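You operate a simulated robot arm through the tools that you are given. There is no shell and no other tool. Be economical: measure what you need, move in short steps, check, and stop when the job is done.

Carry out the task below with a simulated robot arm. There is one attempt and no reset: what you move stays moved.

TASK
Drain the beaker, press the sample can and put it in the white tray that the display names.
Fine: blue lever open to 0 ML and shut again before you press; red lever DOWN, then UP; slide OUT to reach the can.
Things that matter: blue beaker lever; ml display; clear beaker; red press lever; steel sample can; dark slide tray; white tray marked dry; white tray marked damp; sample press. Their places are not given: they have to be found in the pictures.

It is judged by the outcome, as a careful person would: the job done as asked, and still so three seconds after it is handed in. It fails if anything else is knocked over, pushed out of place, dropped, spilled or broken.

THE ROBOT
A 7-joint arm with a two-finger parallel gripper, fixed in place. Base frame: the origin is at the foot of the arm, x ahead of it, y to its left, z up; the work surface is at about z = 0.004. Lengths are in m, angles in rad, forces in N, time in s.
With the tool pointing down near the work surface it reaches from about 0.24 to 0.62 m from the base axis. Its first joint turns from -1.152 to 1.152 rad. Payload 2.6 kg.
Tool frame: the origin (TCP) lies between the finger pads and is the grasp point; the fingertips stand 0.03 m ahead of it; z points along the fingers, y is the line along which they close. The gripper opens to 0.094 m. The fingers are 0.028 m wide and 0.01 m thick; the gripper's body (0.05 by 0.096 m) begins 0.055 m behind the TCP.
Orientation is that of the tool frame in the base frame, as a unit quaternion [w, x, y, z]. With the fingers straight down and closing along the base's y, the tool's x points along the base's -x, its y along +y and its z along -z.

THE INTERFACE
- The arm moves only by the tool apply_moves. Its argument "moves" is a list of rows, each a list of 2 entries, a list of its own where there are three numbers: the shift along the tool's x, y, z in units of 40 mm (1.0 is 40 mm), then the turn, a rotation vector about the tool's x, y, z in units of 4 degrees (1.0 is 4 degrees). In form: [[[x, y, z], [ax, ay, az]], ...]. A call has 1 to 12 rows; each row shifts and turns the commanded pose from where the row before left it, along the tool's axes as they then stand. "fingers" is the finger opening in m, from 0 to 0.094, set as the call begins (left out, the last holds). A call with a number of a shift or a turn outside -1 to 1 is refused whole. A row lasts 0.2 s, in which the tool goes at most 0.05 m and 0.15 rad; a call with a longer step from one row to the next is refused whole, and so is a gripper value outside its range. A pose out of reach is approached as far as the arm can. The call stops where the force on the tool passes 50 N (or 10 N more than at its start, if that is more) or the arm is blocked; 0.2 s more then pass. The fingers move at their own pace (about 0.072 m/s each) and stop on an object; they squeeze with about 30 N. The grip force told is the motor's: it shows also when the fingers shut on nothing. Time passes only in rows, and 0.2 s behind the last, so rows that do not move let the fingers close. It gives the time, the measured TCP pose, the force on the tool (base axes), the opening and the grip force at its end, in the units of the frame above (readings bear some noise).
- Cameras (640 x 400 px; columns grow to the right, rows downward): "scene" is fixed at [0.0512, 0.4514, 0.5633]; the picture's right is [-0.69, -0.72, 0.00], its down [-0.37, 0.35, -0.86] and it looks along [0.62, -0.59, -0.51] (base axes); focal length 258 px, centre (320, 200). "wrist" rides on the gripper at [-0.037, 0, -0.058] in the tool frame; the picture's right is [0.00, -1.00, 0.00], its down [0.97, 0.00, -0.24] and it looks along [0.24, 0.00, 0.97] (tool axes); focal length 218 px, centre (320, 200).
- capture(camera): a new picture of that camera. No time passes.
- point_at(camera, pixels): for up to 12 pixels [column, row] of the newest picture of that camera ("zoom" is the newest enlarged one), the place [x, y, z] in the base frame of the surface seen there, good to about 0.002 m, but the place of the scene camera against the robot may be out by one fixed shift of up to 0.025 m in any direction. No time passes.
- close_up(camera, box): a new picture of the part [left, top, right, bottom] of that camera's present view, enlarged. No time passes.
- hand_in(): hands the job in; it is judged then, once.

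Work in short steps. Measure before you move; look again where a grasp or a placing could have gone wrong, and mend it. You have 80 turns and 54 pictures in all, those below and enlarged ones among them. Open the gripper and draw the arm clear of the work before you hand the job in, unless the task says otherwise; then end with one line.

The tools are called after "Emit:" as a command line: name --argument value ..., lists and objects as JSON in quotes. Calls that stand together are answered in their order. apply_moves: Moves the arm, as the interface text tells. Its arguments: {"type":"object","properties":{"moves":{"type":"array"},"fingers":{"type":"number"}},"required":["moves"]} The other tools are called the same way: capture (camera) takes a picture; point_at (camera, pixels) gives the place of the surface under pixels of a picture; close_up (camera, box) takes an enlarged picture of a part of a camera's view; hand_in () hands the job in.

At the start:

```text
time: 0.0
eef_pos: [0.3877, -0.0305, 0.4005]
orientation: [0.001, 0.0, 1.0, 0.0]
contact_force: [0.1, -0.1, -0.8]
width: 0.094
grasp_force: 0.0
```

scene: 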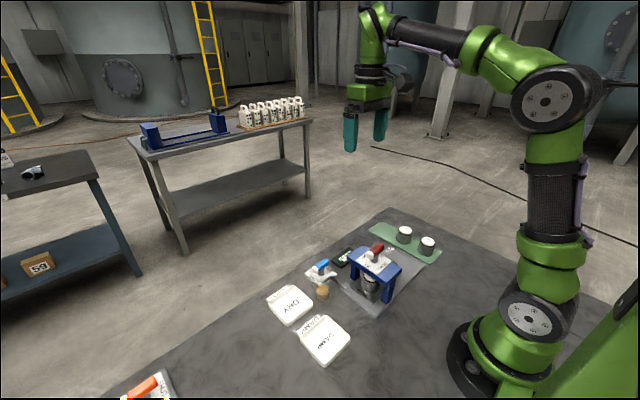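
wrist: 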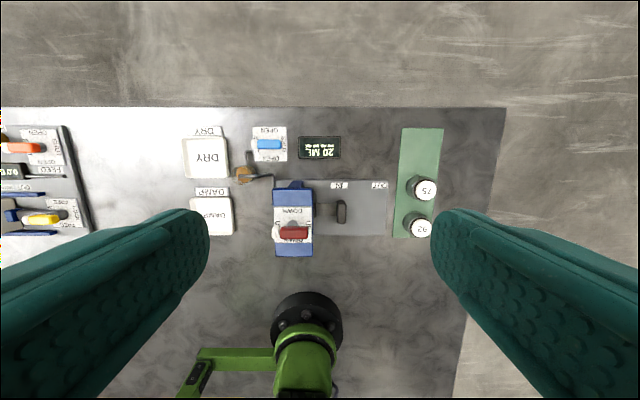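

The wrist view shows the press (blue, ~295,215), blue lever (~270,145), display (~320,148), and trays (~207,157 and ~215,215). I enlarge both views for detail.

Emit:
close_up --camera "wrist" --box '[170, 110, 450, 285]'

Emit:
close_up --camera "scene" --box '[250, 210, 450, 335]'

```text
2.29 times, centred on (310, 198) of wrist
```

zoom: 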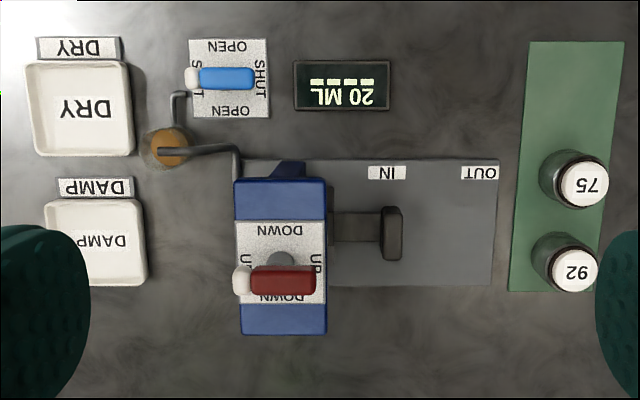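

```text
3.20 times, centred on (350, 272) of scene
```

zoom: 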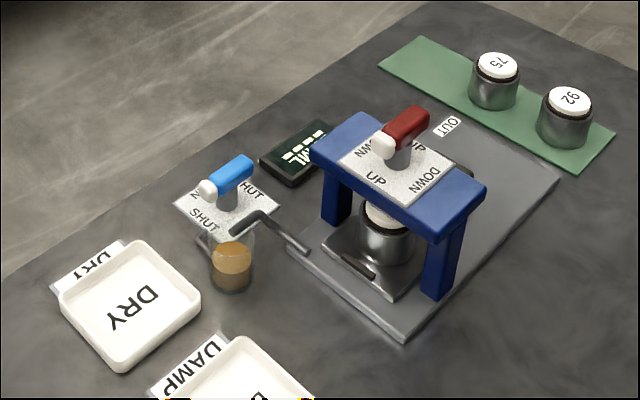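

I measure the levers, slide handle and trays in the wrist view.

Emit:
point_at --camera "wrist" --pixels '[[254, 144.5], [264, 144.5], [279, 144.5], [277, 233], [288, 233], [306, 233], [341.5, 212], [328, 212], [206, 165], [212, 222], [242, 175], [268, 158]]'

Emit:
point_at --camera "scene" --pixels '[[315, 268], [327, 262], [370, 255], [382, 247], [370, 276], [372, 286], [375, 298], [361, 293], [386, 290], [290, 305], [323, 340], [396, 261]]'

```text
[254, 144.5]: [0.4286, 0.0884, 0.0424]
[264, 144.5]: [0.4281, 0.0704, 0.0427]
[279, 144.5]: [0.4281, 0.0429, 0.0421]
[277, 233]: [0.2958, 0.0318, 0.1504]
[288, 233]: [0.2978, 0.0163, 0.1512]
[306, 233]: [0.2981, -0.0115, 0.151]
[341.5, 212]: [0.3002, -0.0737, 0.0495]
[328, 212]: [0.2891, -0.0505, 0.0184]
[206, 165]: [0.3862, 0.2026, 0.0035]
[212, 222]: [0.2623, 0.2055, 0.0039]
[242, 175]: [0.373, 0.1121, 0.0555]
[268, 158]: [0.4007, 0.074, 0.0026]
```

```text
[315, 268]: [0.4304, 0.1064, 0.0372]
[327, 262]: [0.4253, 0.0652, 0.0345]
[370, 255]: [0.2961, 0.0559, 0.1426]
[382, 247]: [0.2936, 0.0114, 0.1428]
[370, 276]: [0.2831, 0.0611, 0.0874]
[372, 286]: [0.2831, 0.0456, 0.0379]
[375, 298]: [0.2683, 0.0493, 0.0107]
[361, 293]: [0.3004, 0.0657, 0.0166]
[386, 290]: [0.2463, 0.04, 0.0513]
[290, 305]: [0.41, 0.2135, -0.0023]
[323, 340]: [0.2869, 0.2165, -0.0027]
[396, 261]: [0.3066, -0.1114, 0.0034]
```

Blue lever: bar along y, centre about (0.428, 0.066), top z 0.042; its OPEN marks lie on ±x. I go over it while turning the tool by +90° so the fingers close along x.

Emit:
apply_moves --moves '[[[-0.336, 0.803, 0.3], [0, 0, 0]], [[-0.336, 0.803, 0.3], [0, 0, 0]], [[-0.336, 0.803, 0.3], [0, 0, 0]], [[0, 0, 0.58], [0, 0, 1]], [[0, 0, 0.58], [0, 0, 1]], [[0, 0, 0.58], [0, 0, 1]], [[0, 0, 0.58], [0, 0, 1]], [[0, 0, 0.58], [0, 0, 1]], [[0, 0, 0.58], [0, 0, 1]], [[0, 0, 0.58], [0, 0, 1]], [[0, 0, 0.58], [0, 0, 1]], [[0, 0, 0.58], [0, 0, 1]]]'

Emit:
apply_moves --moves '[[[0, 0, 0], [0, 0, 1]], [[0, 0, 0], [0, 0, 1]], [[0, 0, 0], [0, 0, 1]], [[0, 0, 0], [0, 0, 1]], [[0, 0, 0], [0, 0, 1]], [[0, 0, 0], [0, 0, 1]], [[0, 0, 0], [0, 0, 1]], [[0, 0, 0], [0, 0, 1]], [[0, 0, 0], [0, 0, 1]], [[0, 0, 0], [0, 0, 1]], [[0, 0, 0], [0, 0, 1]], [[0, 0, 0], [0, 0, 1]]]' --fingers 0.05

Emit:
apply_moves --moves '[[[0, 0, 0], [0, 0, 1]], [[0, 0, 0], [0, 0, 0.5]]]'

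Emit:
capture --camera "wrist"

```text
time: 2.6
eef_pos: [0.4262, 0.0636, 0.1558]
orientation: [0.0, 0.31, 0.951, 0.0]
contact_force: [0.6, 0.1, 0.8]
width: 0.0939
grasp_force: 0.0
```

```text
time: 5.2
eef_pos: [0.4276, 0.065, 0.1564]
orientation: [0.0, 0.669, 0.743, 0.0]
contact_force: [-0.2, -0.2, 0.8]
width: 0.0499
grasp_force: 0.1
```

```text
time: 5.8
eef_pos: [0.4282, 0.0655, 0.1565]
orientation: [0.0, 0.707, 0.707, 0.001]
contact_force: [0.3, -0.4, -0.4]
width: 0.05
grasp_force: 0.1
```

```text
49 pictures are left
```

wrist: 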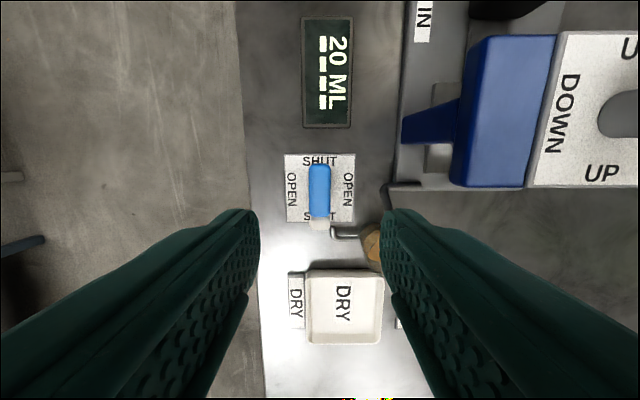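

The lever bar is seen at (319,165)–(319,232); I measure its ends and nearby pieces before descending.

Emit:
point_at --camera "wrist" --pixels '[[319, 167], [319, 190], [319, 212], [320, 226], [309, 190], [329, 190], [345, 233], [372, 245], [440, 130], [325, 72], [344, 205]]'

```text
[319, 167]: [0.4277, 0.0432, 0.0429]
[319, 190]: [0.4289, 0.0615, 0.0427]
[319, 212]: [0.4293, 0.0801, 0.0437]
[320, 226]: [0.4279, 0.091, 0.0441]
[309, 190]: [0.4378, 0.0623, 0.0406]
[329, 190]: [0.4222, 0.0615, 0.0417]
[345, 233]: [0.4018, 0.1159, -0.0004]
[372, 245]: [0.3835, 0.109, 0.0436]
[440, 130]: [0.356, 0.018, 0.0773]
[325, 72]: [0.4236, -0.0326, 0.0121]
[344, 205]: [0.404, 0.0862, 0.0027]
```

Bar centre ≈ (0.4285, 0.066). I descend to z≈0.054 and close on it.

Emit:
apply_moves --moves '[[[0, 0, 0.7], [0, 0, 0]], [[0, 0, 0.7], [0, 0, 0]], [[0, 0, 0.6], [0, 0, 0]], [[0, 0, 0.56], [0, 0, 0]], [[0, 0, 0], [0, 0, 0]]]'

Emit:
apply_moves --moves '[[[0, 0, 0], [0, 0, 0]], [[0, 0, 0], [0, 0, 0]], [[0, 0, 0], [0, 0, 0]]]' --fingers 0.012

Emit:
capture --camera "wrist"

```text
time: 7.0
eef_pos: [0.4254, 0.0637, 0.0543]
orientation: [0.0, 0.707, 0.708, -0.001]
contact_force: [1.0, -1.0, 0.3]
width: 0.0499
grasp_force: 0.1
```

```text
time: 7.8
eef_pos: [0.4275, 0.0635, 0.0545]
orientation: [0.003, 0.706, 0.708, 0.002]
contact_force: [25.8, 2.2, -11.1]
width: 0.0196
grasp_force: 44.4
```

```text
48 pictures are left
```

wrist: 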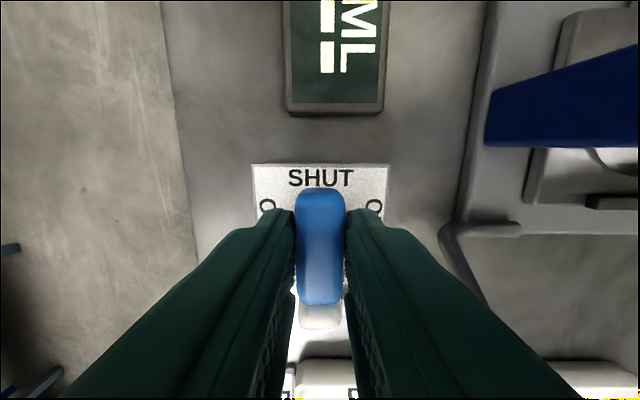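

Lever gripped (width 0.0196), with a 26 N side force in +x, so I ease the command +2 mm in x and y, then start turning by −z a few steps.

Emit:
apply_moves --moves '[[[0.04, 0.06, 0], [0, 0, 0]], [[0, 0, 0], [0, 0, -0.5]], [[0, 0, 0], [0, 0, -1]], [[0, 0, 0], [0, 0, -1]], [[0, 0, 0], [0, 0, -1]]]'

Emit:
capture --camera "wrist"

```text
time: 9.0
eef_pos: [0.4293, 0.0655, 0.0549]
orientation: [0.0, 0.616, 0.788, -0.002]
contact_force: [-18.4, -19.2, 31.6]
width: 0.0195
grasp_force: 44.7
```

```text
47 pictures are left
```

wrist: 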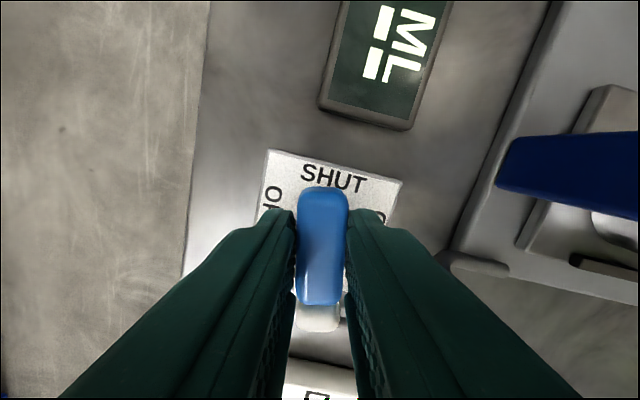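

It turns freely enough. I ease the residual force and keep turning.

Emit:
apply_moves --moves '[[[-0.02, -0.03, -0.03], [0, 0, 0]], [[0, 0, 0], [0, 0, -1]], [[0, 0, 0], [0, 0, -1]], [[0, 0, 0], [0, 0, -1]], [[0, 0, 0], [0, 0, -1]], [[0, 0, 0], [0, 0, -1]], [[0, 0, 0], [0, 0, -1]]]'

```text
time: 10.6
eef_pos: [0.4304, 0.0665, 0.0548]
orientation: [0.002, 0.436, 0.9, 0.001]
contact_force: [22.0, -6.9, -28.6]
width: 0.0199
grasp_force: 45.8
```

Emit:
apply_moves --moves '[[[0, 0.01, 0.02], [0, 0, -1]], [[0, 0, 0], [0, 0, -1]], [[0, 0, 0], [0, 0, -1]], [[0, 0, 0], [0, 0, -1]], [[0, 0, 0], [0, 0, -1]], [[0, 0, 0], [0, 0, -1]]]'

Emit:
capture --camera "wrist"

```text
time: 12.0
eef_pos: [0.4321, 0.0676, 0.0557]
orientation: [0.004, 0.239, 0.971, 0.002]
contact_force: [23.8, 5.6, -9.5]
width: 0.0196
grasp_force: 45.3
```

```text
46 pictures are left
```

wrist: 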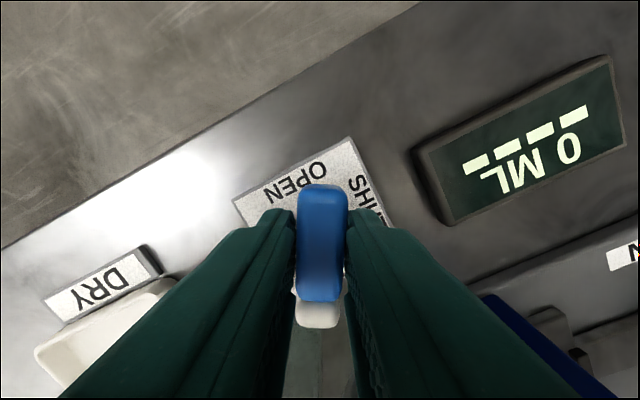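

The display already reads 0 ML at about 62° of turn; I finish the turn to OPEN.

Emit:
apply_moves --moves '[[[-0.02, 0.01, 0], [0, 0, -1]], [[0, 0, 0], [0, 0, -1]], [[0, 0, 0], [0, 0, -1]], [[0, 0, 0], [0, 0, -1]], [[0, 0, 0], [0, 0, -1]], [[0, 0, 0], [0, 0, -1]]]'

Emit:
capture --camera "wrist"

```text
time: 13.4
eef_pos: [0.4336, 0.0702, 0.0546]
orientation: [0.003, 0.032, 0.999, 0.003]
contact_force: [24.2, 26.2, -9.5]
width: 0.0195
grasp_force: 44.9
```

```text
45 pictures are left
```

wrist: 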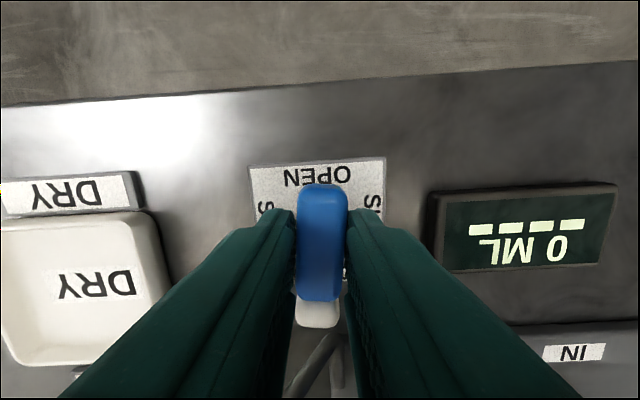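

OPEN, 0 ML. I now turn it back to SHUT.

Emit:
apply_moves --moves '[[[-0.03, 0.03, 0], [0, 0, 0]], [[0, 0, 0], [0, 0, 1]], [[0, 0, 0], [0, 0, 1]], [[0, 0, 0], [0, 0, 1]], [[0, 0, 0], [0, 0, 1]], [[0, 0, 0], [0, 0, 1]], [[0, 0, 0], [0, 0, 1]], [[0, 0, 0], [0, 0, 1]]]'

```text
time: 15.2
eef_pos: [0.4329, 0.0669, 0.0538]
orientation: [0.001, 0.277, 0.961, 0.001]
contact_force: [6.0, 11.4, 9.1]
width: 0.0193
grasp_force: 45.3
```

Emit:
apply_moves --moves '[[[0, 0, 0], [0, 0, 1]], [[0, 0, 0], [0, 0, 1]], [[0, 0, 0], [0, 0, 1]], [[0, 0, 0], [0, 0, 1]], [[0, 0, 0], [0, 0, 1]], [[0, 0, 0], [0, 0, 1]], [[0, 0, 0], [0, 0, 1]]]'

```text
time: 16.8
eef_pos: [0.4312, 0.0658, 0.0545]
orientation: [-0.002, 0.502, 0.865, -0.002]
contact_force: [-26.2, -9.6, 35.6]
width: 0.0198
grasp_force: 44.9
```

Emit:
apply_moves --moves '[[[0, -0.04, -0.03], [0, 0, 0]], [[0, 0, 0], [0, 0, 1]], [[0, 0, 0], [0, 0, 1]], [[0, 0, 0], [0, 0, 1]], [[0, 0, 0], [0, 0, 1]], [[0, -0.02, 0], [0, 0, 1]], [[0, 0, 0], [0, 0, 1]], [[0, 0, 0], [0, 0, 1]]]'

Emit:
capture --camera "wrist"

```text
time: 18.6
eef_pos: [0.4288, 0.0647, 0.0548]
orientation: [-0.001, 0.695, 0.719, -0.002]
contact_force: [-18.9, -11.1, -5.0]
width: 0.0199
grasp_force: 44.6
```

```text
44 pictures are left
```

wrist: 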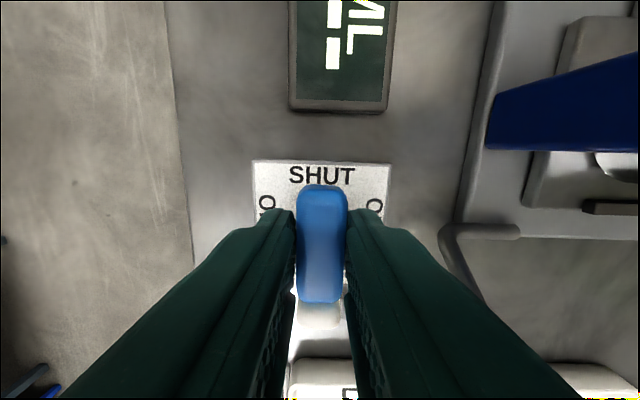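

About 2° remain; I finish, release and rise.

Emit:
apply_moves --moves '[[[0, -0.02, 0], [0, 0, 0.7]], [[0, 0, 0], [0, 0, 0]]]'

Emit:
apply_moves --moves '[[[0, 0, 0], [0, 0, 0]], [[0, 0, 0], [0, 0, 0]], [[0, 0, -0.5], [0, 0, 0]], [[0, 0, -1], [0, 0, 0]], [[0, 0, -1], [0, 0, 0]], [[0, 0, -1], [0, 0, 0]], [[0, 0, -1], [0, 0, 0]]]' --fingers 0.05

Emit:
capture --camera "wrist"

```text
time: 19.2
eef_pos: [0.4279, 0.0655, 0.0548]
orientation: [0.0, 0.711, 0.703, -0.001]
contact_force: [-5.6, -8.4, -20.2]
width: 0.0194
grasp_force: 45.2
```

```text
time: 20.8
eef_pos: [0.4299, 0.0672, 0.235]
orientation: [0.0, 0.712, 0.702, -0.001]
contact_force: [0.3, -0.5, -0.6]
width: 0.0503
grasp_force: 0.1
```

```text
43 pictures are left
```

wrist: 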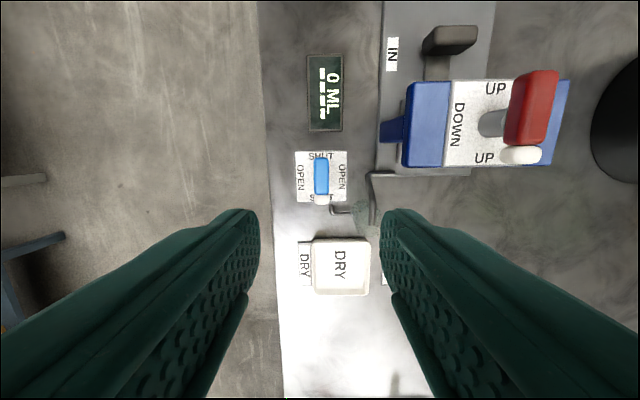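

Blue lever is shut and the display shows 0 ML. I measure the red lever at (530,80)–(520,155).

Emit:
point_at --camera "wrist" --pixels '[[536, 78], [531, 105], [527, 135], [519, 155], [514, 108], [546, 108], [490, 124], [520, 120], [450, 30], [424, 120]]'

```text
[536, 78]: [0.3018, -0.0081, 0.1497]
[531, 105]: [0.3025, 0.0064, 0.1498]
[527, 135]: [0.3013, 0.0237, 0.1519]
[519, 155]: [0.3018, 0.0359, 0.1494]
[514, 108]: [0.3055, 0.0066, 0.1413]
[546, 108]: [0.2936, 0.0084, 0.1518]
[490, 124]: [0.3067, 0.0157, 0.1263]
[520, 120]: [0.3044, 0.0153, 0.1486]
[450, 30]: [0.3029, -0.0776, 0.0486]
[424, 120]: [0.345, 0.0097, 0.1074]
```

Red lever bar centre ≈ (0.3005, 0.013), top z 0.151. I move above it and check.

Emit:
apply_moves --moves '[[[-0.3375, -0.81, 0], [0, 0, -0.2]], [[-0.3375, -0.81, 0], [0, 0, 0]], [[-0.3375, -0.81, 0], [0, 0, 0]], [[-0.3375, -0.81, 0], [0, 0, 0]], [[0, 0, 0], [0, 0, 0]], [[0, 0, 0], [0, 0, 0]]]'

Emit:
capture --camera "wrist"

Emit:
point_at --camera "wrist" --pixels '[[320, 170], [320, 190], [320, 210], [320, 230], [312, 190], [328, 190]]'

```text
time: 22.2
eef_pos: [0.2999, 0.0101, 0.2357]
orientation: [-0.001, 0.707, 0.707, 0.001]
contact_force: [0.3, -0.4, 0.3]
width: 0.0501
grasp_force: 0.0
```

```text
42 pictures are left
```

wrist: 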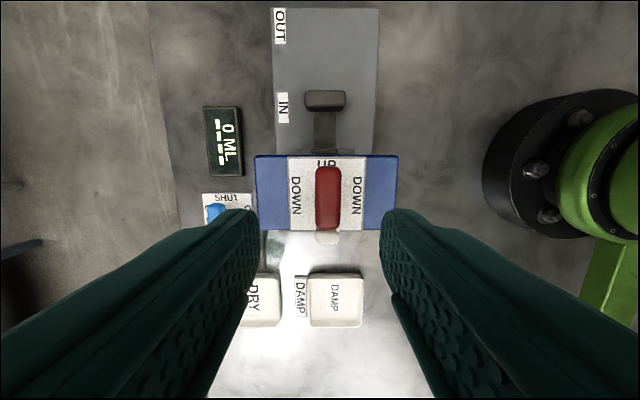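

```text
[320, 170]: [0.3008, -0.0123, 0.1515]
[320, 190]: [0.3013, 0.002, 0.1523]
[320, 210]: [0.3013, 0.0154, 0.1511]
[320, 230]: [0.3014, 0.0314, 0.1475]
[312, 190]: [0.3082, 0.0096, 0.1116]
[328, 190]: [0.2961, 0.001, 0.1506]
```

Bar columns 315–341 give x≈0.2965, y≈0.0125. I adjust, descend and close.

Emit:
apply_moves --moves '[[[0.06, -0.085, 0.4], [0, 0, 0]], [[0, 0, 0.5], [0, 0, 0]], [[0, 0, 0.5], [0, 0, 0]], [[0, 0, 0.44], [0, 0, 0]], [[0, 0, 0], [0, 0, 0]]]'

Emit:
apply_moves --moves '[[[0, 0, 0], [0, 0, 0]], [[0, 0, 0], [0, 0, 0]], [[0, 0, 0], [0, 0, 0]]]' --fingers 0.012

```text
time: 23.4
eef_pos: [0.2976, 0.0141, 0.1603]
orientation: [-0.001, 0.707, 0.707, 0.0]
contact_force: [-0.6, -0.1, 0.0]
width: 0.0499
grasp_force: 0.0
```

```text
time: 24.2
eef_pos: [0.2962, 0.0156, 0.1603]
orientation: [-0.003, 0.708, 0.706, -0.002]
contact_force: [-19.6, -1.8, -2.8]
width: 0.0233
grasp_force: 9.2
```

Emit:
apply_moves --moves '[[[-0.03, -0.03, 0], [0, 0, 0]], [[0, 0, 0], [0, 0, 0]], [[0, 0, 0], [0, 0, -0.5]], [[0, 0, 0], [0, 0, -1]], [[0, 0, 0], [0, 0, -1]], [[0, 0, 0], [0, 0, -1]]]'

Emit:
capture --camera "wrist"

```text
time: 25.6
eef_pos: [0.2956, 0.0143, 0.1614]
orientation: [0.001, 0.616, 0.788, 0.001]
contact_force: [-13.8, -0.9, 5.3]
width: 0.0203
grasp_force: 7.2
```

```text
41 pictures are left
```

wrist: 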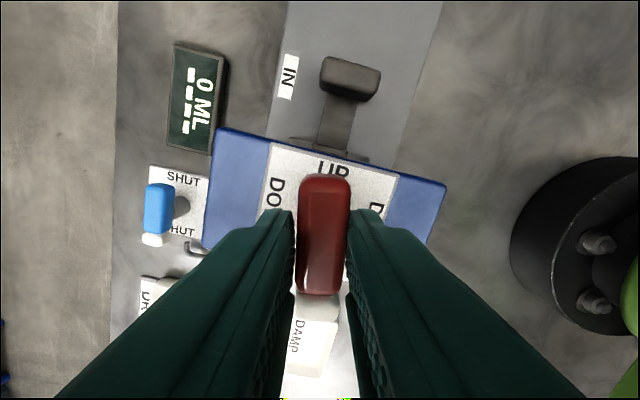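

The red lever turns with the gripper. I continue toward DOWN.

Emit:
apply_moves --moves '[[[0, -0.02, 0], [0, 0, -1]], [[0, 0, 0], [0, 0, -1]], [[0, 0, 0], [0, 0, -1]], [[0, 0, 0], [0, 0, -1]], [[0, 0, 0], [0, 0, -1]], [[0, 0, 0], [0, 0, -1]], [[0, 0, 0], [0, 0, -1]]]'

Emit:
apply_moves --moves '[[[0, 0, 0], [0, 0, -1]], [[0, 0, 0], [0, 0, -1]], [[0, 0, 0], [0, 0, -1]], [[0, 0, 0], [0, 0, -1]], [[0, 0, 0], [0, 0, -1]], [[0, 0, 0], [0, 0, -1]]]'

Emit:
capture --camera "wrist"

```text
time: 27.2
eef_pos: [0.295, 0.0139, 0.1621]
orientation: [0.002, 0.404, 0.915, 0.001]
contact_force: [27.9, 18.0, -32.0]
width: 0.0195
grasp_force: 44.7
```

```text
time: 28.6
eef_pos: [0.2958, 0.0139, 0.1625]
orientation: [0.002, 0.206, 0.978, 0.002]
contact_force: [22.2, 28.6, -15.9]
width: 0.0198
grasp_force: 45.2
```

```text
40 pictures are left
```

wrist: 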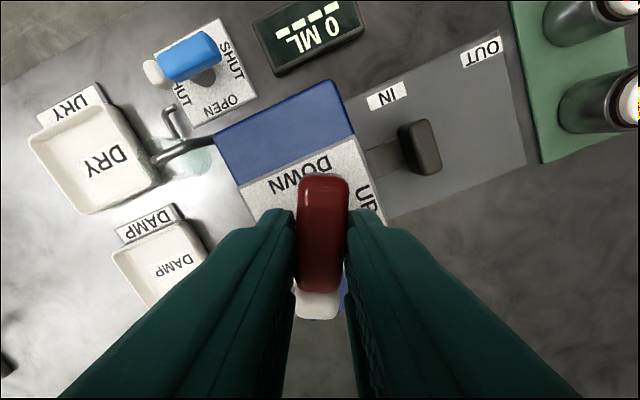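

Emit:
apply_moves --moves '[[[-0.01, 0.03, 0], [0, 0, -1]], [[0, 0, 0], [0, 0, -1]], [[0, 0, 0], [0, 0, -1]], [[0, 0, 0], [0, 0, -1]], [[0, 0, 0], [0, 0, -1]], [[0, 0, 0], [0, 0, -1]], [[0, 0, 0], [0, 0, 0]]]'

Emit:
capture --camera "wrist"

Emit:
capture --camera "scene"

```text
time: 30.2
eef_pos: [0.2947, 0.0146, 0.1626]
orientation: [0.001, 0.0, 1.0, 0.002]
contact_force: [17.6, 22.9, 2.6]
width: 0.0198
grasp_force: 45.0
```

```text
39 pictures are left
```

wrist: 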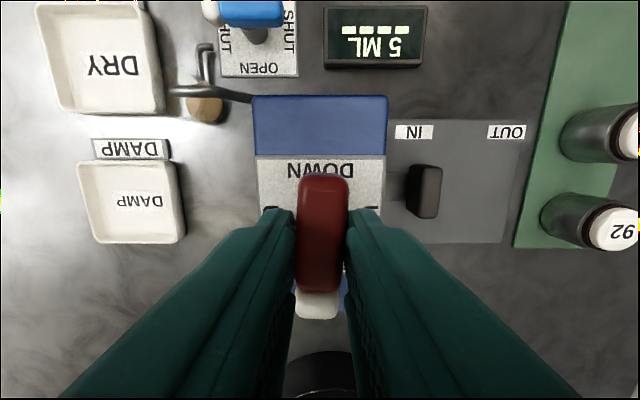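

```text
38 pictures are left
```

scene: 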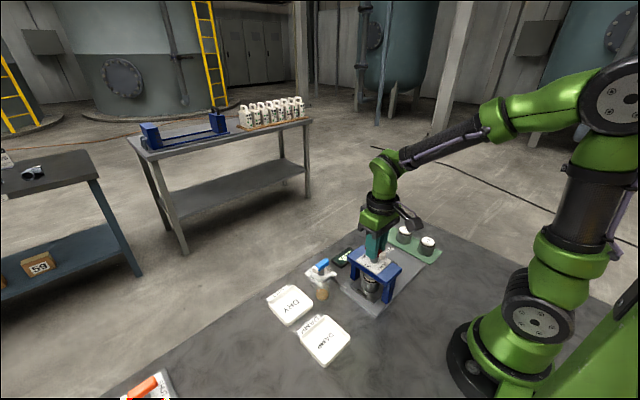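

At DOWN the press is squeezing liquid out: 5 ML. I wait 2 s for it to settle.

Emit:
apply_moves --moves '[[[0, 0, 0], [0, 0, 0]], [[0, 0, 0], [0, 0, 0]], [[0, 0, 0], [0, 0, 0]], [[0, 0, 0], [0, 0, 0]], [[0, 0, 0], [0, 0, 0]], [[0, 0, 0], [0, 0, 0]], [[0, 0, 0], [0, 0, 0]], [[0, 0, 0], [0, 0, 0]], [[0, 0, 0], [0, 0, 0]], [[0, 0, 0], [0, 0, 0]]]'

Emit:
close_up --camera "wrist" --box '[300, 0, 440, 88]'

```text
time: 32.4
eef_pos: [0.295, 0.015, 0.1619]
orientation: [0.0, 0.001, 1.0, 0.002]
contact_force: [11.8, 23.8, 7.0]
width: 0.0195
grasp_force: 45.3
```

```text
4.55 times, centred on (370, 44) of wrist
```

zoom: 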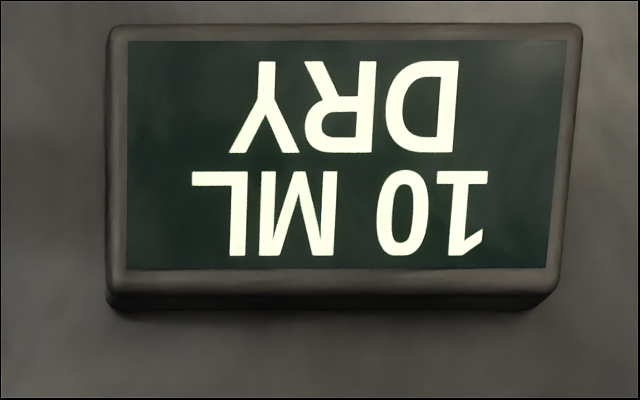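

Display: 10 ML, DRY. I turn the red lever back to UP.

Emit:
apply_moves --moves '[[[-0.01, 0.03, 0], [0, 0, 1]], [[0, 0, 0], [0, 0, 1]], [[0, 0, 0], [0, 0, 1]], [[0, 0, 0], [0, 0, 1]], [[0, 0, 0], [0, 0, 1]], [[0, 0, 0], [0, 0, 1]], [[0, 0, 0], [0, 0, 1]], [[0, 0, 0], [0, 0, 1]]]'

Emit:
apply_moves --moves '[[[0, 0, 0], [0, 0, 1]], [[0, 0, 0], [0, 0, 1]], [[0, 0, 0], [0, 0, 1]], [[0, 0, 0], [0, 0, 1]], [[0, 0, 0], [0, 0, 1]], [[0, 0, 0], [0, 0, 1]], [[0, 0, 0], [0, 0, 1]]]'

```text
time: 34.2
eef_pos: [0.2964, 0.0153, 0.1631]
orientation: [0.001, 0.277, 0.961, -0.001]
contact_force: [-3.2, -10.3, 23.0]
width: 0.0195
grasp_force: 45.6
```

```text
time: 35.8
eef_pos: [0.2951, 0.0161, 0.1625]
orientation: [0.001, 0.501, 0.866, -0.003]
contact_force: [-13.9, -29.1, 24.8]
width: 0.0195
grasp_force: 44.6
```

Emit:
apply_moves --moves '[[[-0.03, -0.03, -0.02], [0, 0, 1]], [[0, 0, 0], [0, 0, 1]], [[0, 0, 0], [0, 0, 1]], [[0, 0, 0], [0, 0, 1]], [[0, 0, 0], [0, 0, 1]], [[0, 0, 0], [0, 0, 1]], [[0, 0, 0], [0, 0, 1]], [[0, 0, 0], [0, 0, 0.6]], [[0, 0, 0], [0, 0, 0]]]'

Emit:
capture --camera "wrist"

```text
time: 37.8
eef_pos: [0.2947, 0.0148, 0.1626]
orientation: [0.001, 0.71, 0.704, 0.0]
contact_force: [6.4, -2.3, -20.0]
width: 0.0194
grasp_force: 45.3
```

```text
36 pictures are left
```

wrist: 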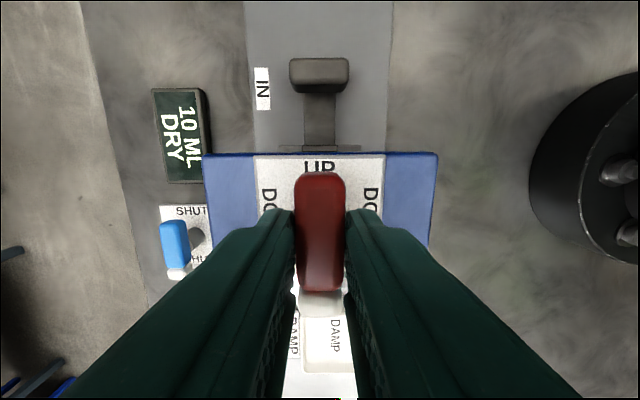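

Red is at UP; display still 10 ML DRY. I release, rise and move over the slide handle at (319,75).

Emit:
apply_moves --moves '[[[0, 0, 0], [0, 0, 0]], [[0, 0, 0], [0, 0, 0]], [[0, 0, -0.5], [0, 0, 0]], [[0, 0, -1], [0, 0, 0]], [[0, 0, -0.5], [0, 0, 0]], [[-0.7, 0, 0], [0, 0, -0.1]], [[-0.8, 0, 0], [0, 0, 0]], [[-0.7, 0.1, 0], [0, 0, 0]], [[0, 0, 0], [0, 0, 0]]]' --fingers 0.06

Emit:
capture --camera "wrist"

```text
time: 39.8
eef_pos: [0.2968, -0.0742, 0.2391]
orientation: [0.0, 0.706, 0.708, 0.001]
contact_force: [-0.3, -0.3, -0.2]
width: 0.0598
grasp_force: 0.0
```

```text
35 pictures are left
```

wrist: 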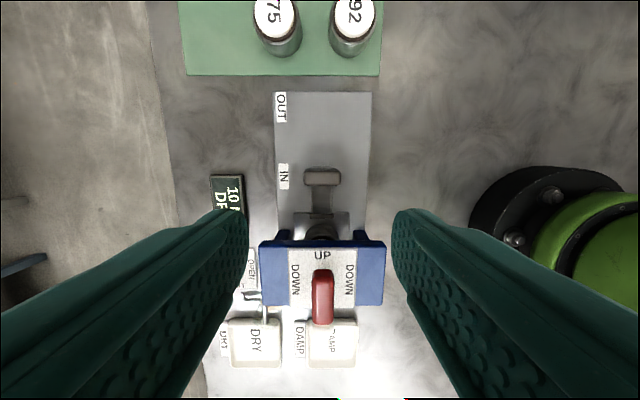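

Emit:
point_at --camera "wrist" --pixels '[[305, 177], [339, 177], [322, 171], [322, 183], [322, 178], [322, 200], [282, 108], [283, 177], [322, 100], [370, 100], [318, 243], [286, 245]]'

Emit:
close_up --camera "wrist" --box '[250, 90, 410, 270]'

```text
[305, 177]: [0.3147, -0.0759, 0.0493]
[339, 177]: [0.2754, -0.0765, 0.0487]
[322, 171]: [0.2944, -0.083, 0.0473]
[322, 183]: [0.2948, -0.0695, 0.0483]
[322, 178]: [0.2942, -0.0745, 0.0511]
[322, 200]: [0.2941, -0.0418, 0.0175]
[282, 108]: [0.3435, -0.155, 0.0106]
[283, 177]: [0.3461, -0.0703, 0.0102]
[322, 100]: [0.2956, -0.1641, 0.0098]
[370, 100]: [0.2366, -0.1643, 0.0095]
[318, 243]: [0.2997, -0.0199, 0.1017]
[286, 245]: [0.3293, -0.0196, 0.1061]
```

```text
2.22 times, centred on (330, 180) of wrist
```

zoom: 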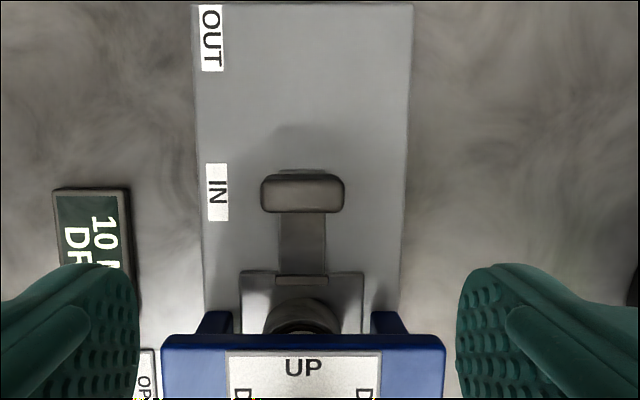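

Handle: x 0.273–0.317, y −0.076, top z 0.05. I descend and grip it along x.

Emit:
apply_moves --moves '[[[-0.05, -0.05, 1], [0, 0, 0]], [[0, 0, 1], [0, 0, 0]], [[0, 0, 1], [0, 0, 0]], [[0, 0, 1], [0, 0, 0]], [[0, 0, 0.65], [0, 0, 0]], [[0, 0, 0], [0, 0, 0]]]'

Emit:
apply_moves --moves '[[[0, 0, 0], [0, 0, 0]], [[0, 0, 0], [0, 0, 0]], [[0, 0, 0], [0, 0, 0]]]' --fingers 0.03

Emit:
apply_moves --moves '[[[-0.2, 0, 0], [0, 0, 0]], [[-0.25, 0, 0], [0, 0, 0]], [[-0.25, 0, 0], [0, 0, 0]], [[-0.25, 0, 0], [0, 0, 0]]]'

Emit:
capture --camera "wrist"

```text
time: 41.3
eef_pos: [0.2959, -0.0754, 0.0571]
orientation: [0.002, 0.706, 0.708, 0.001]
contact_force: [-3.3, -1.6, 5.3]
width: 0.0602
grasp_force: 0.0
stopped in row 6: the force on the tool passed its limit (the readings are from after the stop); the commanded pose is now the measured one
```

```text
time: 42.1
eef_pos: [0.2956, -0.0744, 0.0568]
orientation: [0.001, 0.706, 0.708, 0.002]
contact_force: [-7.4, -0.2, 20.0]
width: 0.0436
grasp_force: 45.8
```

```text
time: 43.0
eef_pos: [0.2969, -0.0998, 0.0567]
orientation: [-0.002, 0.707, 0.708, 0.003]
contact_force: [-1.0, -0.3, 4.5]
width: 0.0437
grasp_force: 44.6
stopped in row 4: the force on the tool passed its limit (the readings are from after the stop); the commanded pose is now the measured one
```

```text
33 pictures are left
```

wrist: 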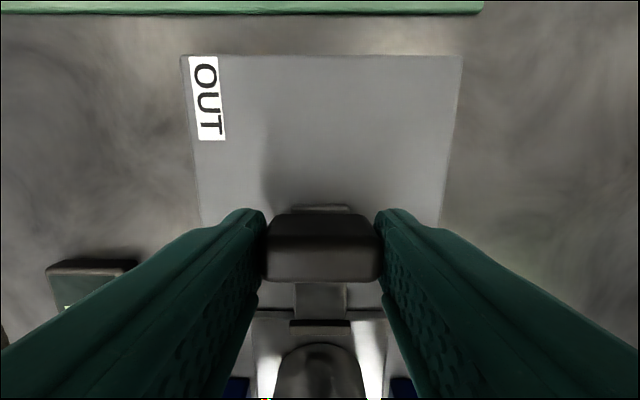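

The slide is following (25 mm), but the force limit tripped. I check the scene before pulling on.

Emit:
close_up --camera "scene" --box '[290, 180, 450, 320]'

```text
2.86 times, centred on (370, 250) of scene
```

zoom: 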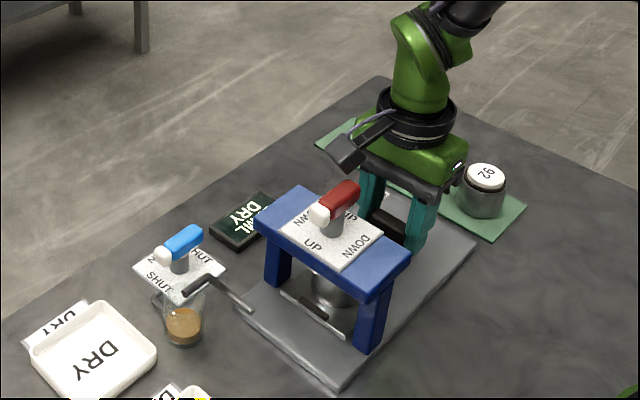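

No collisions. I pull on more slowly.

Emit:
apply_moves --moves '[[[-0.13, 0, 0], [0, 0, 0]], [[-0.13, 0, 0], [0, 0, 0]], [[-0.13, 0, 0], [0, 0, 0]], [[-0.13, 0, 0], [0, 0, 0]], [[-0.13, 0, 0], [0, 0, 0]], [[-0.13, 0, 0], [0, 0, 0]], [[-0.13, 0, 0], [0, 0, 0]], [[-0.13, 0, 0], [0, 0, 0]]]'

```text
time: 44.8
eef_pos: [0.2951, -0.1417, 0.0563]
orientation: [-0.003, 0.705, 0.709, 0.002]
contact_force: [-20.1, -0.2, 32.8]
width: 0.0436
grasp_force: 45.1
```

Emit:
apply_moves --moves '[[[-0.1, -0.02, -0.03], [0, 0, 0]], [[-0.12, 0, 0], [0, 0, 0]], [[-0.12, 0, 0], [0, 0, 0]], [[-0.12, 0, 0], [0, 0, 0]], [[-0.1, 0, 0], [0, 0, 0]]]'

Emit:
capture --camera "wrist"

Emit:
close_up --camera "scene" --box '[310, 190, 450, 320]'

```text
time: 46.0
eef_pos: [0.2946, -0.1607, 0.0565]
orientation: [-0.004, 0.705, 0.709, 0.004]
contact_force: [13.9, 19.2, -27.0]
width: 0.044
grasp_force: 45.1
```

```text
31 pictures are left
```

wrist: 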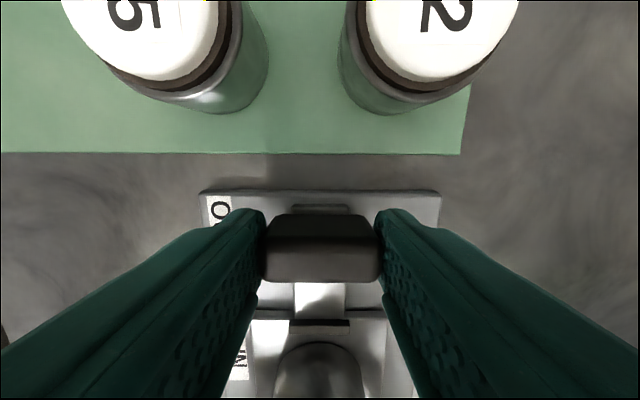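

```text
3.08 times, centred on (380, 255) of scene
```

zoom: 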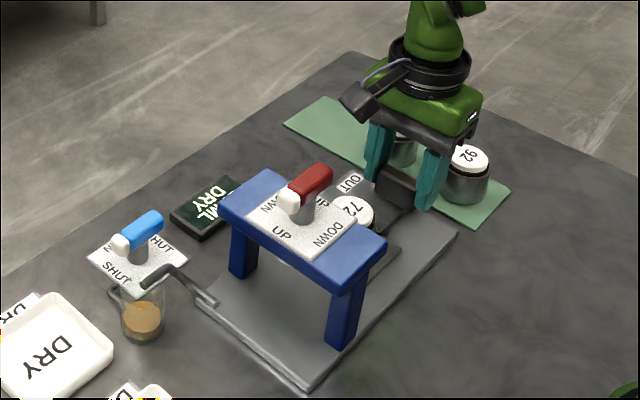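

The slide is at OUT and the can (72) is clear of the press. I nudge it slightly to confirm the stop, release and rise.

Emit:
apply_moves --moves '[[[-0.06, 0, 0], [0, 0, 0]], [[0, 0, 0], [0, 0, 0]]]'

Emit:
apply_moves --moves '[[[0, 0, 0], [0, 0, 0]], [[0, 0, 0], [0, 0, 0]], [[0, 0, -0.5], [0, 0, 0]], [[0, 0, -1], [0, 0, 0]], [[0, 0, -1], [0, 0, 0]], [[0, 0, -1], [0, 0, 0]], [[0, 0, -1], [0, 0, 0]], [[0.7, 0, -0.3], [0, 0, 0]], [[0.5, 0, 0], [0, 0, 0]], [[0, 0, 0], [0, 0, 0]]]' --fingers 0.075

Emit:
capture --camera "wrist"

```text
time: 46.5
eef_pos: [0.2959, -0.1635, 0.0589]
orientation: [-0.005, 0.706, 0.708, 0.006]
contact_force: [0.5, 33.5, 2.3]
width: 0.0439
grasp_force: 45.3
```

```text
time: 48.8
eef_pos: [0.2951, -0.1176, 0.2512]
orientation: [-0.001, 0.706, 0.709, 0.003]
contact_force: [-0.2, 0.5, -0.1]
width: 0.0753
grasp_force: 0.1
```

```text
29 pictures are left
```

wrist: 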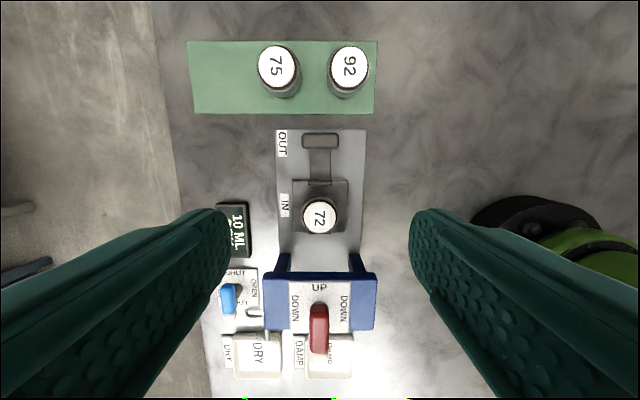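

Emit:
point_at --camera "wrist" --pixels '[[319, 215], [304, 215], [334, 215], [319, 201], [319, 231], [319, 188], [320, 142], [322, 275], [257, 352], [235, 375]]'

Emit:
close_up --camera "wrist" --box '[260, 120, 380, 260]'

```text
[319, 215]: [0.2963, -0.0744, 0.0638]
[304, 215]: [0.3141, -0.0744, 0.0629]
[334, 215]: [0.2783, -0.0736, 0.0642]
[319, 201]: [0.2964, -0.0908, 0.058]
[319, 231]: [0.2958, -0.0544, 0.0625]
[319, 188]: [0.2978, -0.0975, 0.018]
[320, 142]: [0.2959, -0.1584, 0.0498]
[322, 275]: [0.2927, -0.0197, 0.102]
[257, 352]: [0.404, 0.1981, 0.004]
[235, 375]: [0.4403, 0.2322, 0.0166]
```

```text
2.86 times, centred on (320, 190) of wrist
```

zoom: 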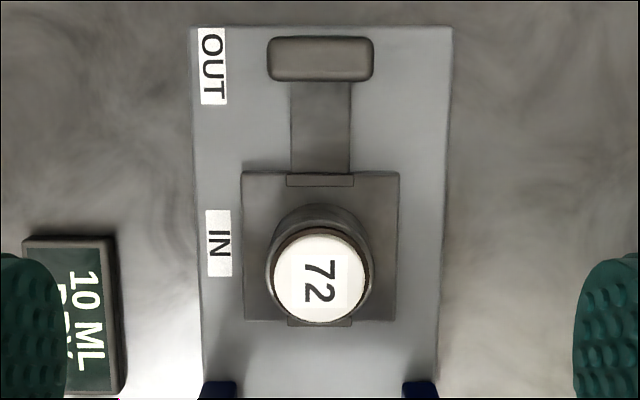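

Can 72: centre (0.296, −0.073), top z 0.064, ~0.042 wide. I descend slowly to z≈0.053 and grip.

Emit:
apply_moves --moves '[[[0.55, 0.03, 0], [0, 0, 0]], [[0.56, 0, 0.5], [0, 0, 0]], [[0, 0, 0.9], [0, 0, 0]], [[0, 0, 0.9], [0, 0, 0]], [[0, 0, 0.8], [0, 0, 0]], [[0, 0, 0.6], [0, 0, 0]], [[0, 0, 0.5], [0, 0, 0]], [[0, 0, 0.3], [0, 0, 0]], [[0, 0, 0.3], [0, 0, 0]], [[0, 0, 0.15], [0, 0, 0]], [[0, 0, 0], [0, 0, 0]]]'

Emit:
capture --camera "wrist"

```text
time: 50.9
eef_pos: [0.2955, -0.0737, 0.0561]
orientation: [0.0, 0.704, 0.71, 0.006]
contact_force: [-3.2, 0.0, 7.6]
width: 0.075
grasp_force: 0.0
stopped in row 10: the force on the tool passed its limit (the readings are from after the stop); the commanded pose is now the measured one
```

```text
27 pictures are left
```

wrist: 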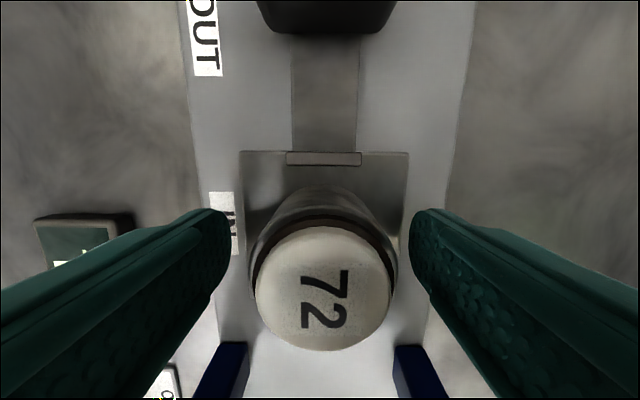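

It stopped again at z≈0.056; I check what may be touching.

Emit:
close_up --camera "scene" --box '[300, 160, 460, 310]'

```text
2.67 times, centred on (380, 235) of scene
```

zoom: 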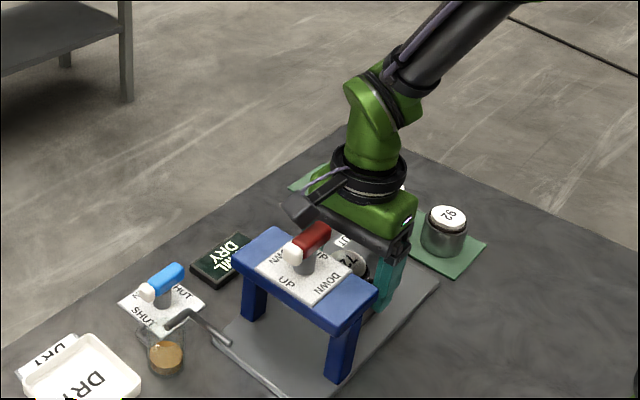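

The height is enough (tips at 0.026 against can 0.018–0.064). I back off 1 mm, grip and lift a little.

Emit:
apply_moves --moves '[[[0, 0.02, -0.03], [0, 0, 0]], [[0, 0, 0], [0, 0, 0]], [[0, 0, 0], [0, 0, 0]], [[0, 0, 0], [0, 0, 0]]]' --fingers 0.03

Emit:
apply_moves --moves '[[[0, 0, -0.25], [0, 0, 0]], [[0, 0, -0.5], [0, 0, 0]], [[0, 0, 0], [0, 0, 0]]]'

Emit:
capture --camera "wrist"

```text
time: 51.9
eef_pos: [0.2979, -0.073, 0.0575]
orientation: [0.0, 0.704, 0.71, 0.006]
contact_force: [-1.2, 2.6, 7.4]
width: 0.047
grasp_force: 30.3
```

```text
time: 52.7
eef_pos: [0.2948, -0.0715, 0.0882]
orientation: [0.0, 0.704, 0.71, 0.006]
contact_force: [0.1, -0.4, -2.1]
width: 0.0462
grasp_force: 30.0
```

```text
25 pictures are left
```

wrist: 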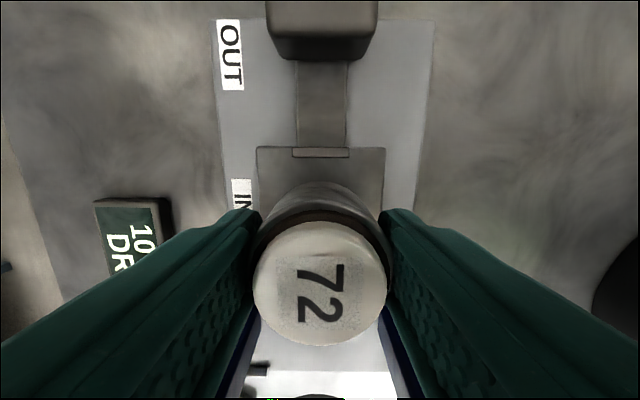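

Held (width 0.046). I rise and travel over the press toward the DRY tray, stopping short to look.

Emit:
apply_moves --moves '[[[0, 0, -1], [0, 0, 0]], [[0, 0, -1], [0, 0, 0]], [[0, 0, -1], [0, 0, 0]], [[0, 0, -1], [0, 0, 0]], [[0, 0, -0.8], [0, 0, 0]], [[0.9, 0.45, 0], [0, 0, 0]], [[0.9, 0.45, 0], [0, 0, 0]], [[0.9, 0.45, 0], [0, 0, 0]], [[0.9, 0.45, 0], [0, 0, 0]], [[0.5, 0.5, 0], [0, 0, 0]], [[0, 0, 0], [0, 0, 0]]]'

Emit:
capture --camera "wrist"

```text
time: 55.1
eef_pos: [0.3856, 0.091, 0.2829]
orientation: [-0.001, 0.704, 0.711, 0.007]
contact_force: [1.0, 0.2, -0.9]
width: 0.0466
grasp_force: 29.9
```

```text
24 pictures are left
```

wrist: 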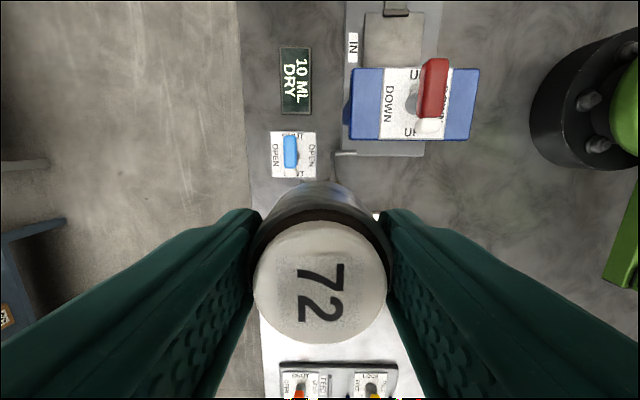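

The can hides the tray; I pass beyond it (y≈0.30) so the tray appears above the can in the picture.

Emit:
apply_moves --moves '[[[0.9, 0, 0], [0, 0, 0]], [[0.9, 0, 0], [0, 0, 0]], [[0.9, 0, 0], [0, 0, 0]], [[0.9, 0, 0], [0, 0, 0]], [[0.9, 0, 0], [0, 0, 0]], [[0.4, 0, 0], [0, 0, 0]], [[0, 0, 0], [0, 0, 0]]]'

Emit:
capture --camera "wrist"

```text
time: 56.7
eef_pos: [0.3868, 0.286, 0.2837]
orientation: [0.0, 0.704, 0.71, 0.006]
contact_force: [-0.3, -0.5, -1.4]
width: 0.0464
grasp_force: 29.9
```

```text
23 pictures are left
```

wrist: 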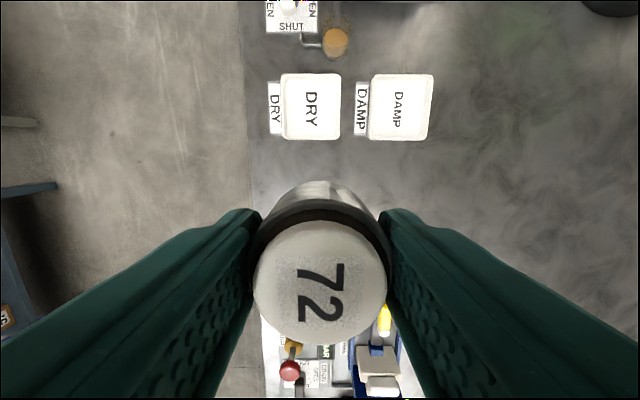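

Emit:
point_at --camera "wrist" --pixels '[[311, 107], [284, 107], [340, 107], [311, 75], [311, 138], [292, 107], [332, 107], [311, 84], [311, 130], [336, 42]]'

```text
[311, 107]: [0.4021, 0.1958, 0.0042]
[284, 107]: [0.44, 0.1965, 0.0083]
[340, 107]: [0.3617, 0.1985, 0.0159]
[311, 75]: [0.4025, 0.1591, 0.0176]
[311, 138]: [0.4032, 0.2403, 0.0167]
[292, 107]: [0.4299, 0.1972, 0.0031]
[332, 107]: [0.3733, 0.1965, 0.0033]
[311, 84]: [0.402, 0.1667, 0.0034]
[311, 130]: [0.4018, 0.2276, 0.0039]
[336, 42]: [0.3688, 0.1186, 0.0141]
```

DRY tray centre ≈ (0.402, 0.198), floor z 0.004, rim 0.017. I move above its centre and down to z≈0.09.

Emit:
apply_moves --moves '[[[-0.75, 0.12, 0], [0, 0, 0.1]], [[-0.75, 0.12, 0], [0, 0, 0]], [[-0.7, 0.13, 0], [0, 0, 0]], [[0, 0, 0.9], [0, 0, 0]], [[0, 0, 1], [0, 0, 0]], [[0, 0, 1], [0, 0, 0]], [[0, 0, 1], [0, 0, 0]], [[0, 0, 0.6], [0, 0, 0]], [[0, 0, 0.3], [0, 0, 0]], [[0, 0, 0], [0, 0, 0]], [[0, 0, 0], [0, 0, 0]]]'

Emit:
close_up --camera "scene" --box '[240, 240, 400, 370]'

Emit:
capture --camera "wrist"

```text
time: 59.1
eef_pos: [0.3999, 0.1989, 0.0908]
orientation: [0.0, 0.706, 0.708, 0.006]
contact_force: [-0.8, 0.6, -1.6]
width: 0.0465
grasp_force: 29.8
```

```text
3.08 times, centred on (320, 305) of scene
```

zoom: 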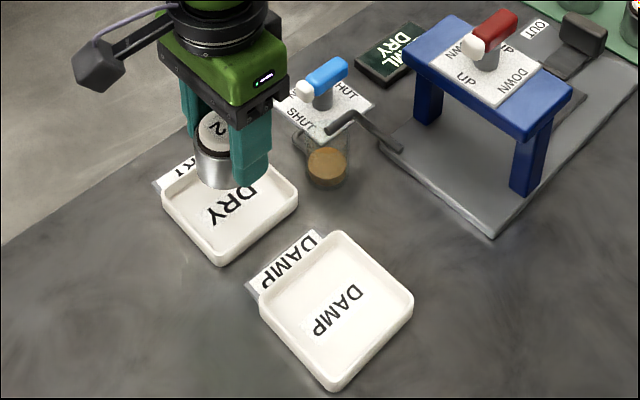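

```text
21 pictures are left
```

wrist: 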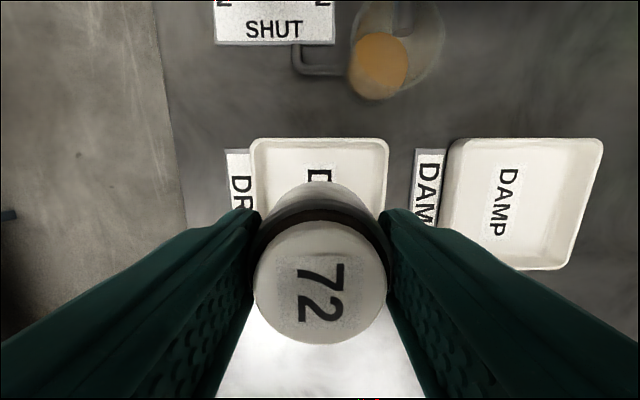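

Emit:
point_at --camera "wrist" --pixels '[[253, 185], [258, 185], [264, 185], [374, 185], [379, 185], [384, 185], [320, 140], [320, 143], [320, 148]]'

```text
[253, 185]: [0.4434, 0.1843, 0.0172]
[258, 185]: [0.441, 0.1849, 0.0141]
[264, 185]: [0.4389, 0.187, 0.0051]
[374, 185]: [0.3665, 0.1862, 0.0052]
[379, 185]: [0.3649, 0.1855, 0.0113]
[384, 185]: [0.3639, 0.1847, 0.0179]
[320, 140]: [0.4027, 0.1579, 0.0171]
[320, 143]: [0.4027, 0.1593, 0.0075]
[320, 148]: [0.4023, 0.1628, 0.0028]
```

Inner tray spans x 0.366–0.440, centre 0.4033. I shift +3 mm in x and lower slowly.

Emit:
apply_moves --moves '[[[0, 0.085, 0.3], [0, 0, 0]], [[0, 0, 0.3], [0, 0, 0]], [[0, 0, 0.2], [0, 0, 0]], [[0, 0, 0.15], [0, 0, 0]], [[0, 0, 0.08], [0, 0, 0]], [[0, 0, 0.05], [0, 0, 0]], [[0, 0, 0.03], [0, 0, 0]], [[0, 0, 0], [0, 0, 0]]]'

Emit:
close_up --camera "scene" --box '[255, 250, 345, 340]'

```text
time: 60.9
eef_pos: [0.4058, 0.2, 0.047]
orientation: [0.0, 0.707, 0.707, 0.006]
contact_force: [-0.5, -0.1, -0.4]
width: 0.0467
grasp_force: 30.1
```

```text
4.44 times, centred on (300, 295) of scene
```

zoom: 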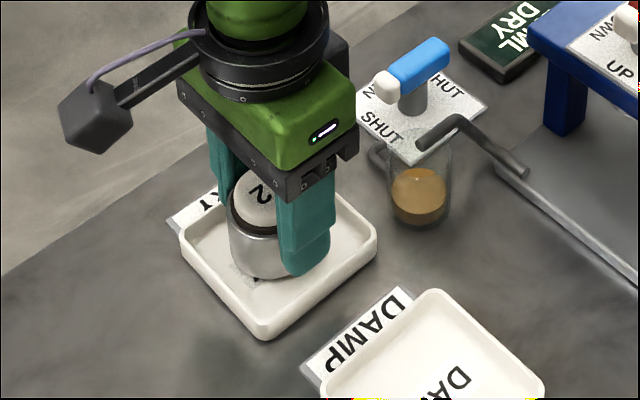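

Not yet on the floor; I trim x −2 mm and lower in 1 mm steps.

Emit:
apply_moves --moves '[[[0, -0.05, 0.02], [0, 0, 0]], [[0, 0, 0.02], [0, 0, 0]], [[0, 0, 0.02], [0, 0, 0]], [[0, 0, 0.02], [0, 0, 0]], [[0, 0, 0.02], [0, 0, 0]], [[0, 0, 0], [0, 0, 0]]]'

```text
time: 62.3
eef_pos: [0.4029, 0.1999, 0.044]
orientation: [0.0, 0.707, 0.707, 0.008]
contact_force: [-6.4, 0.0, 21.0]
width: 0.0463
grasp_force: 29.9
```

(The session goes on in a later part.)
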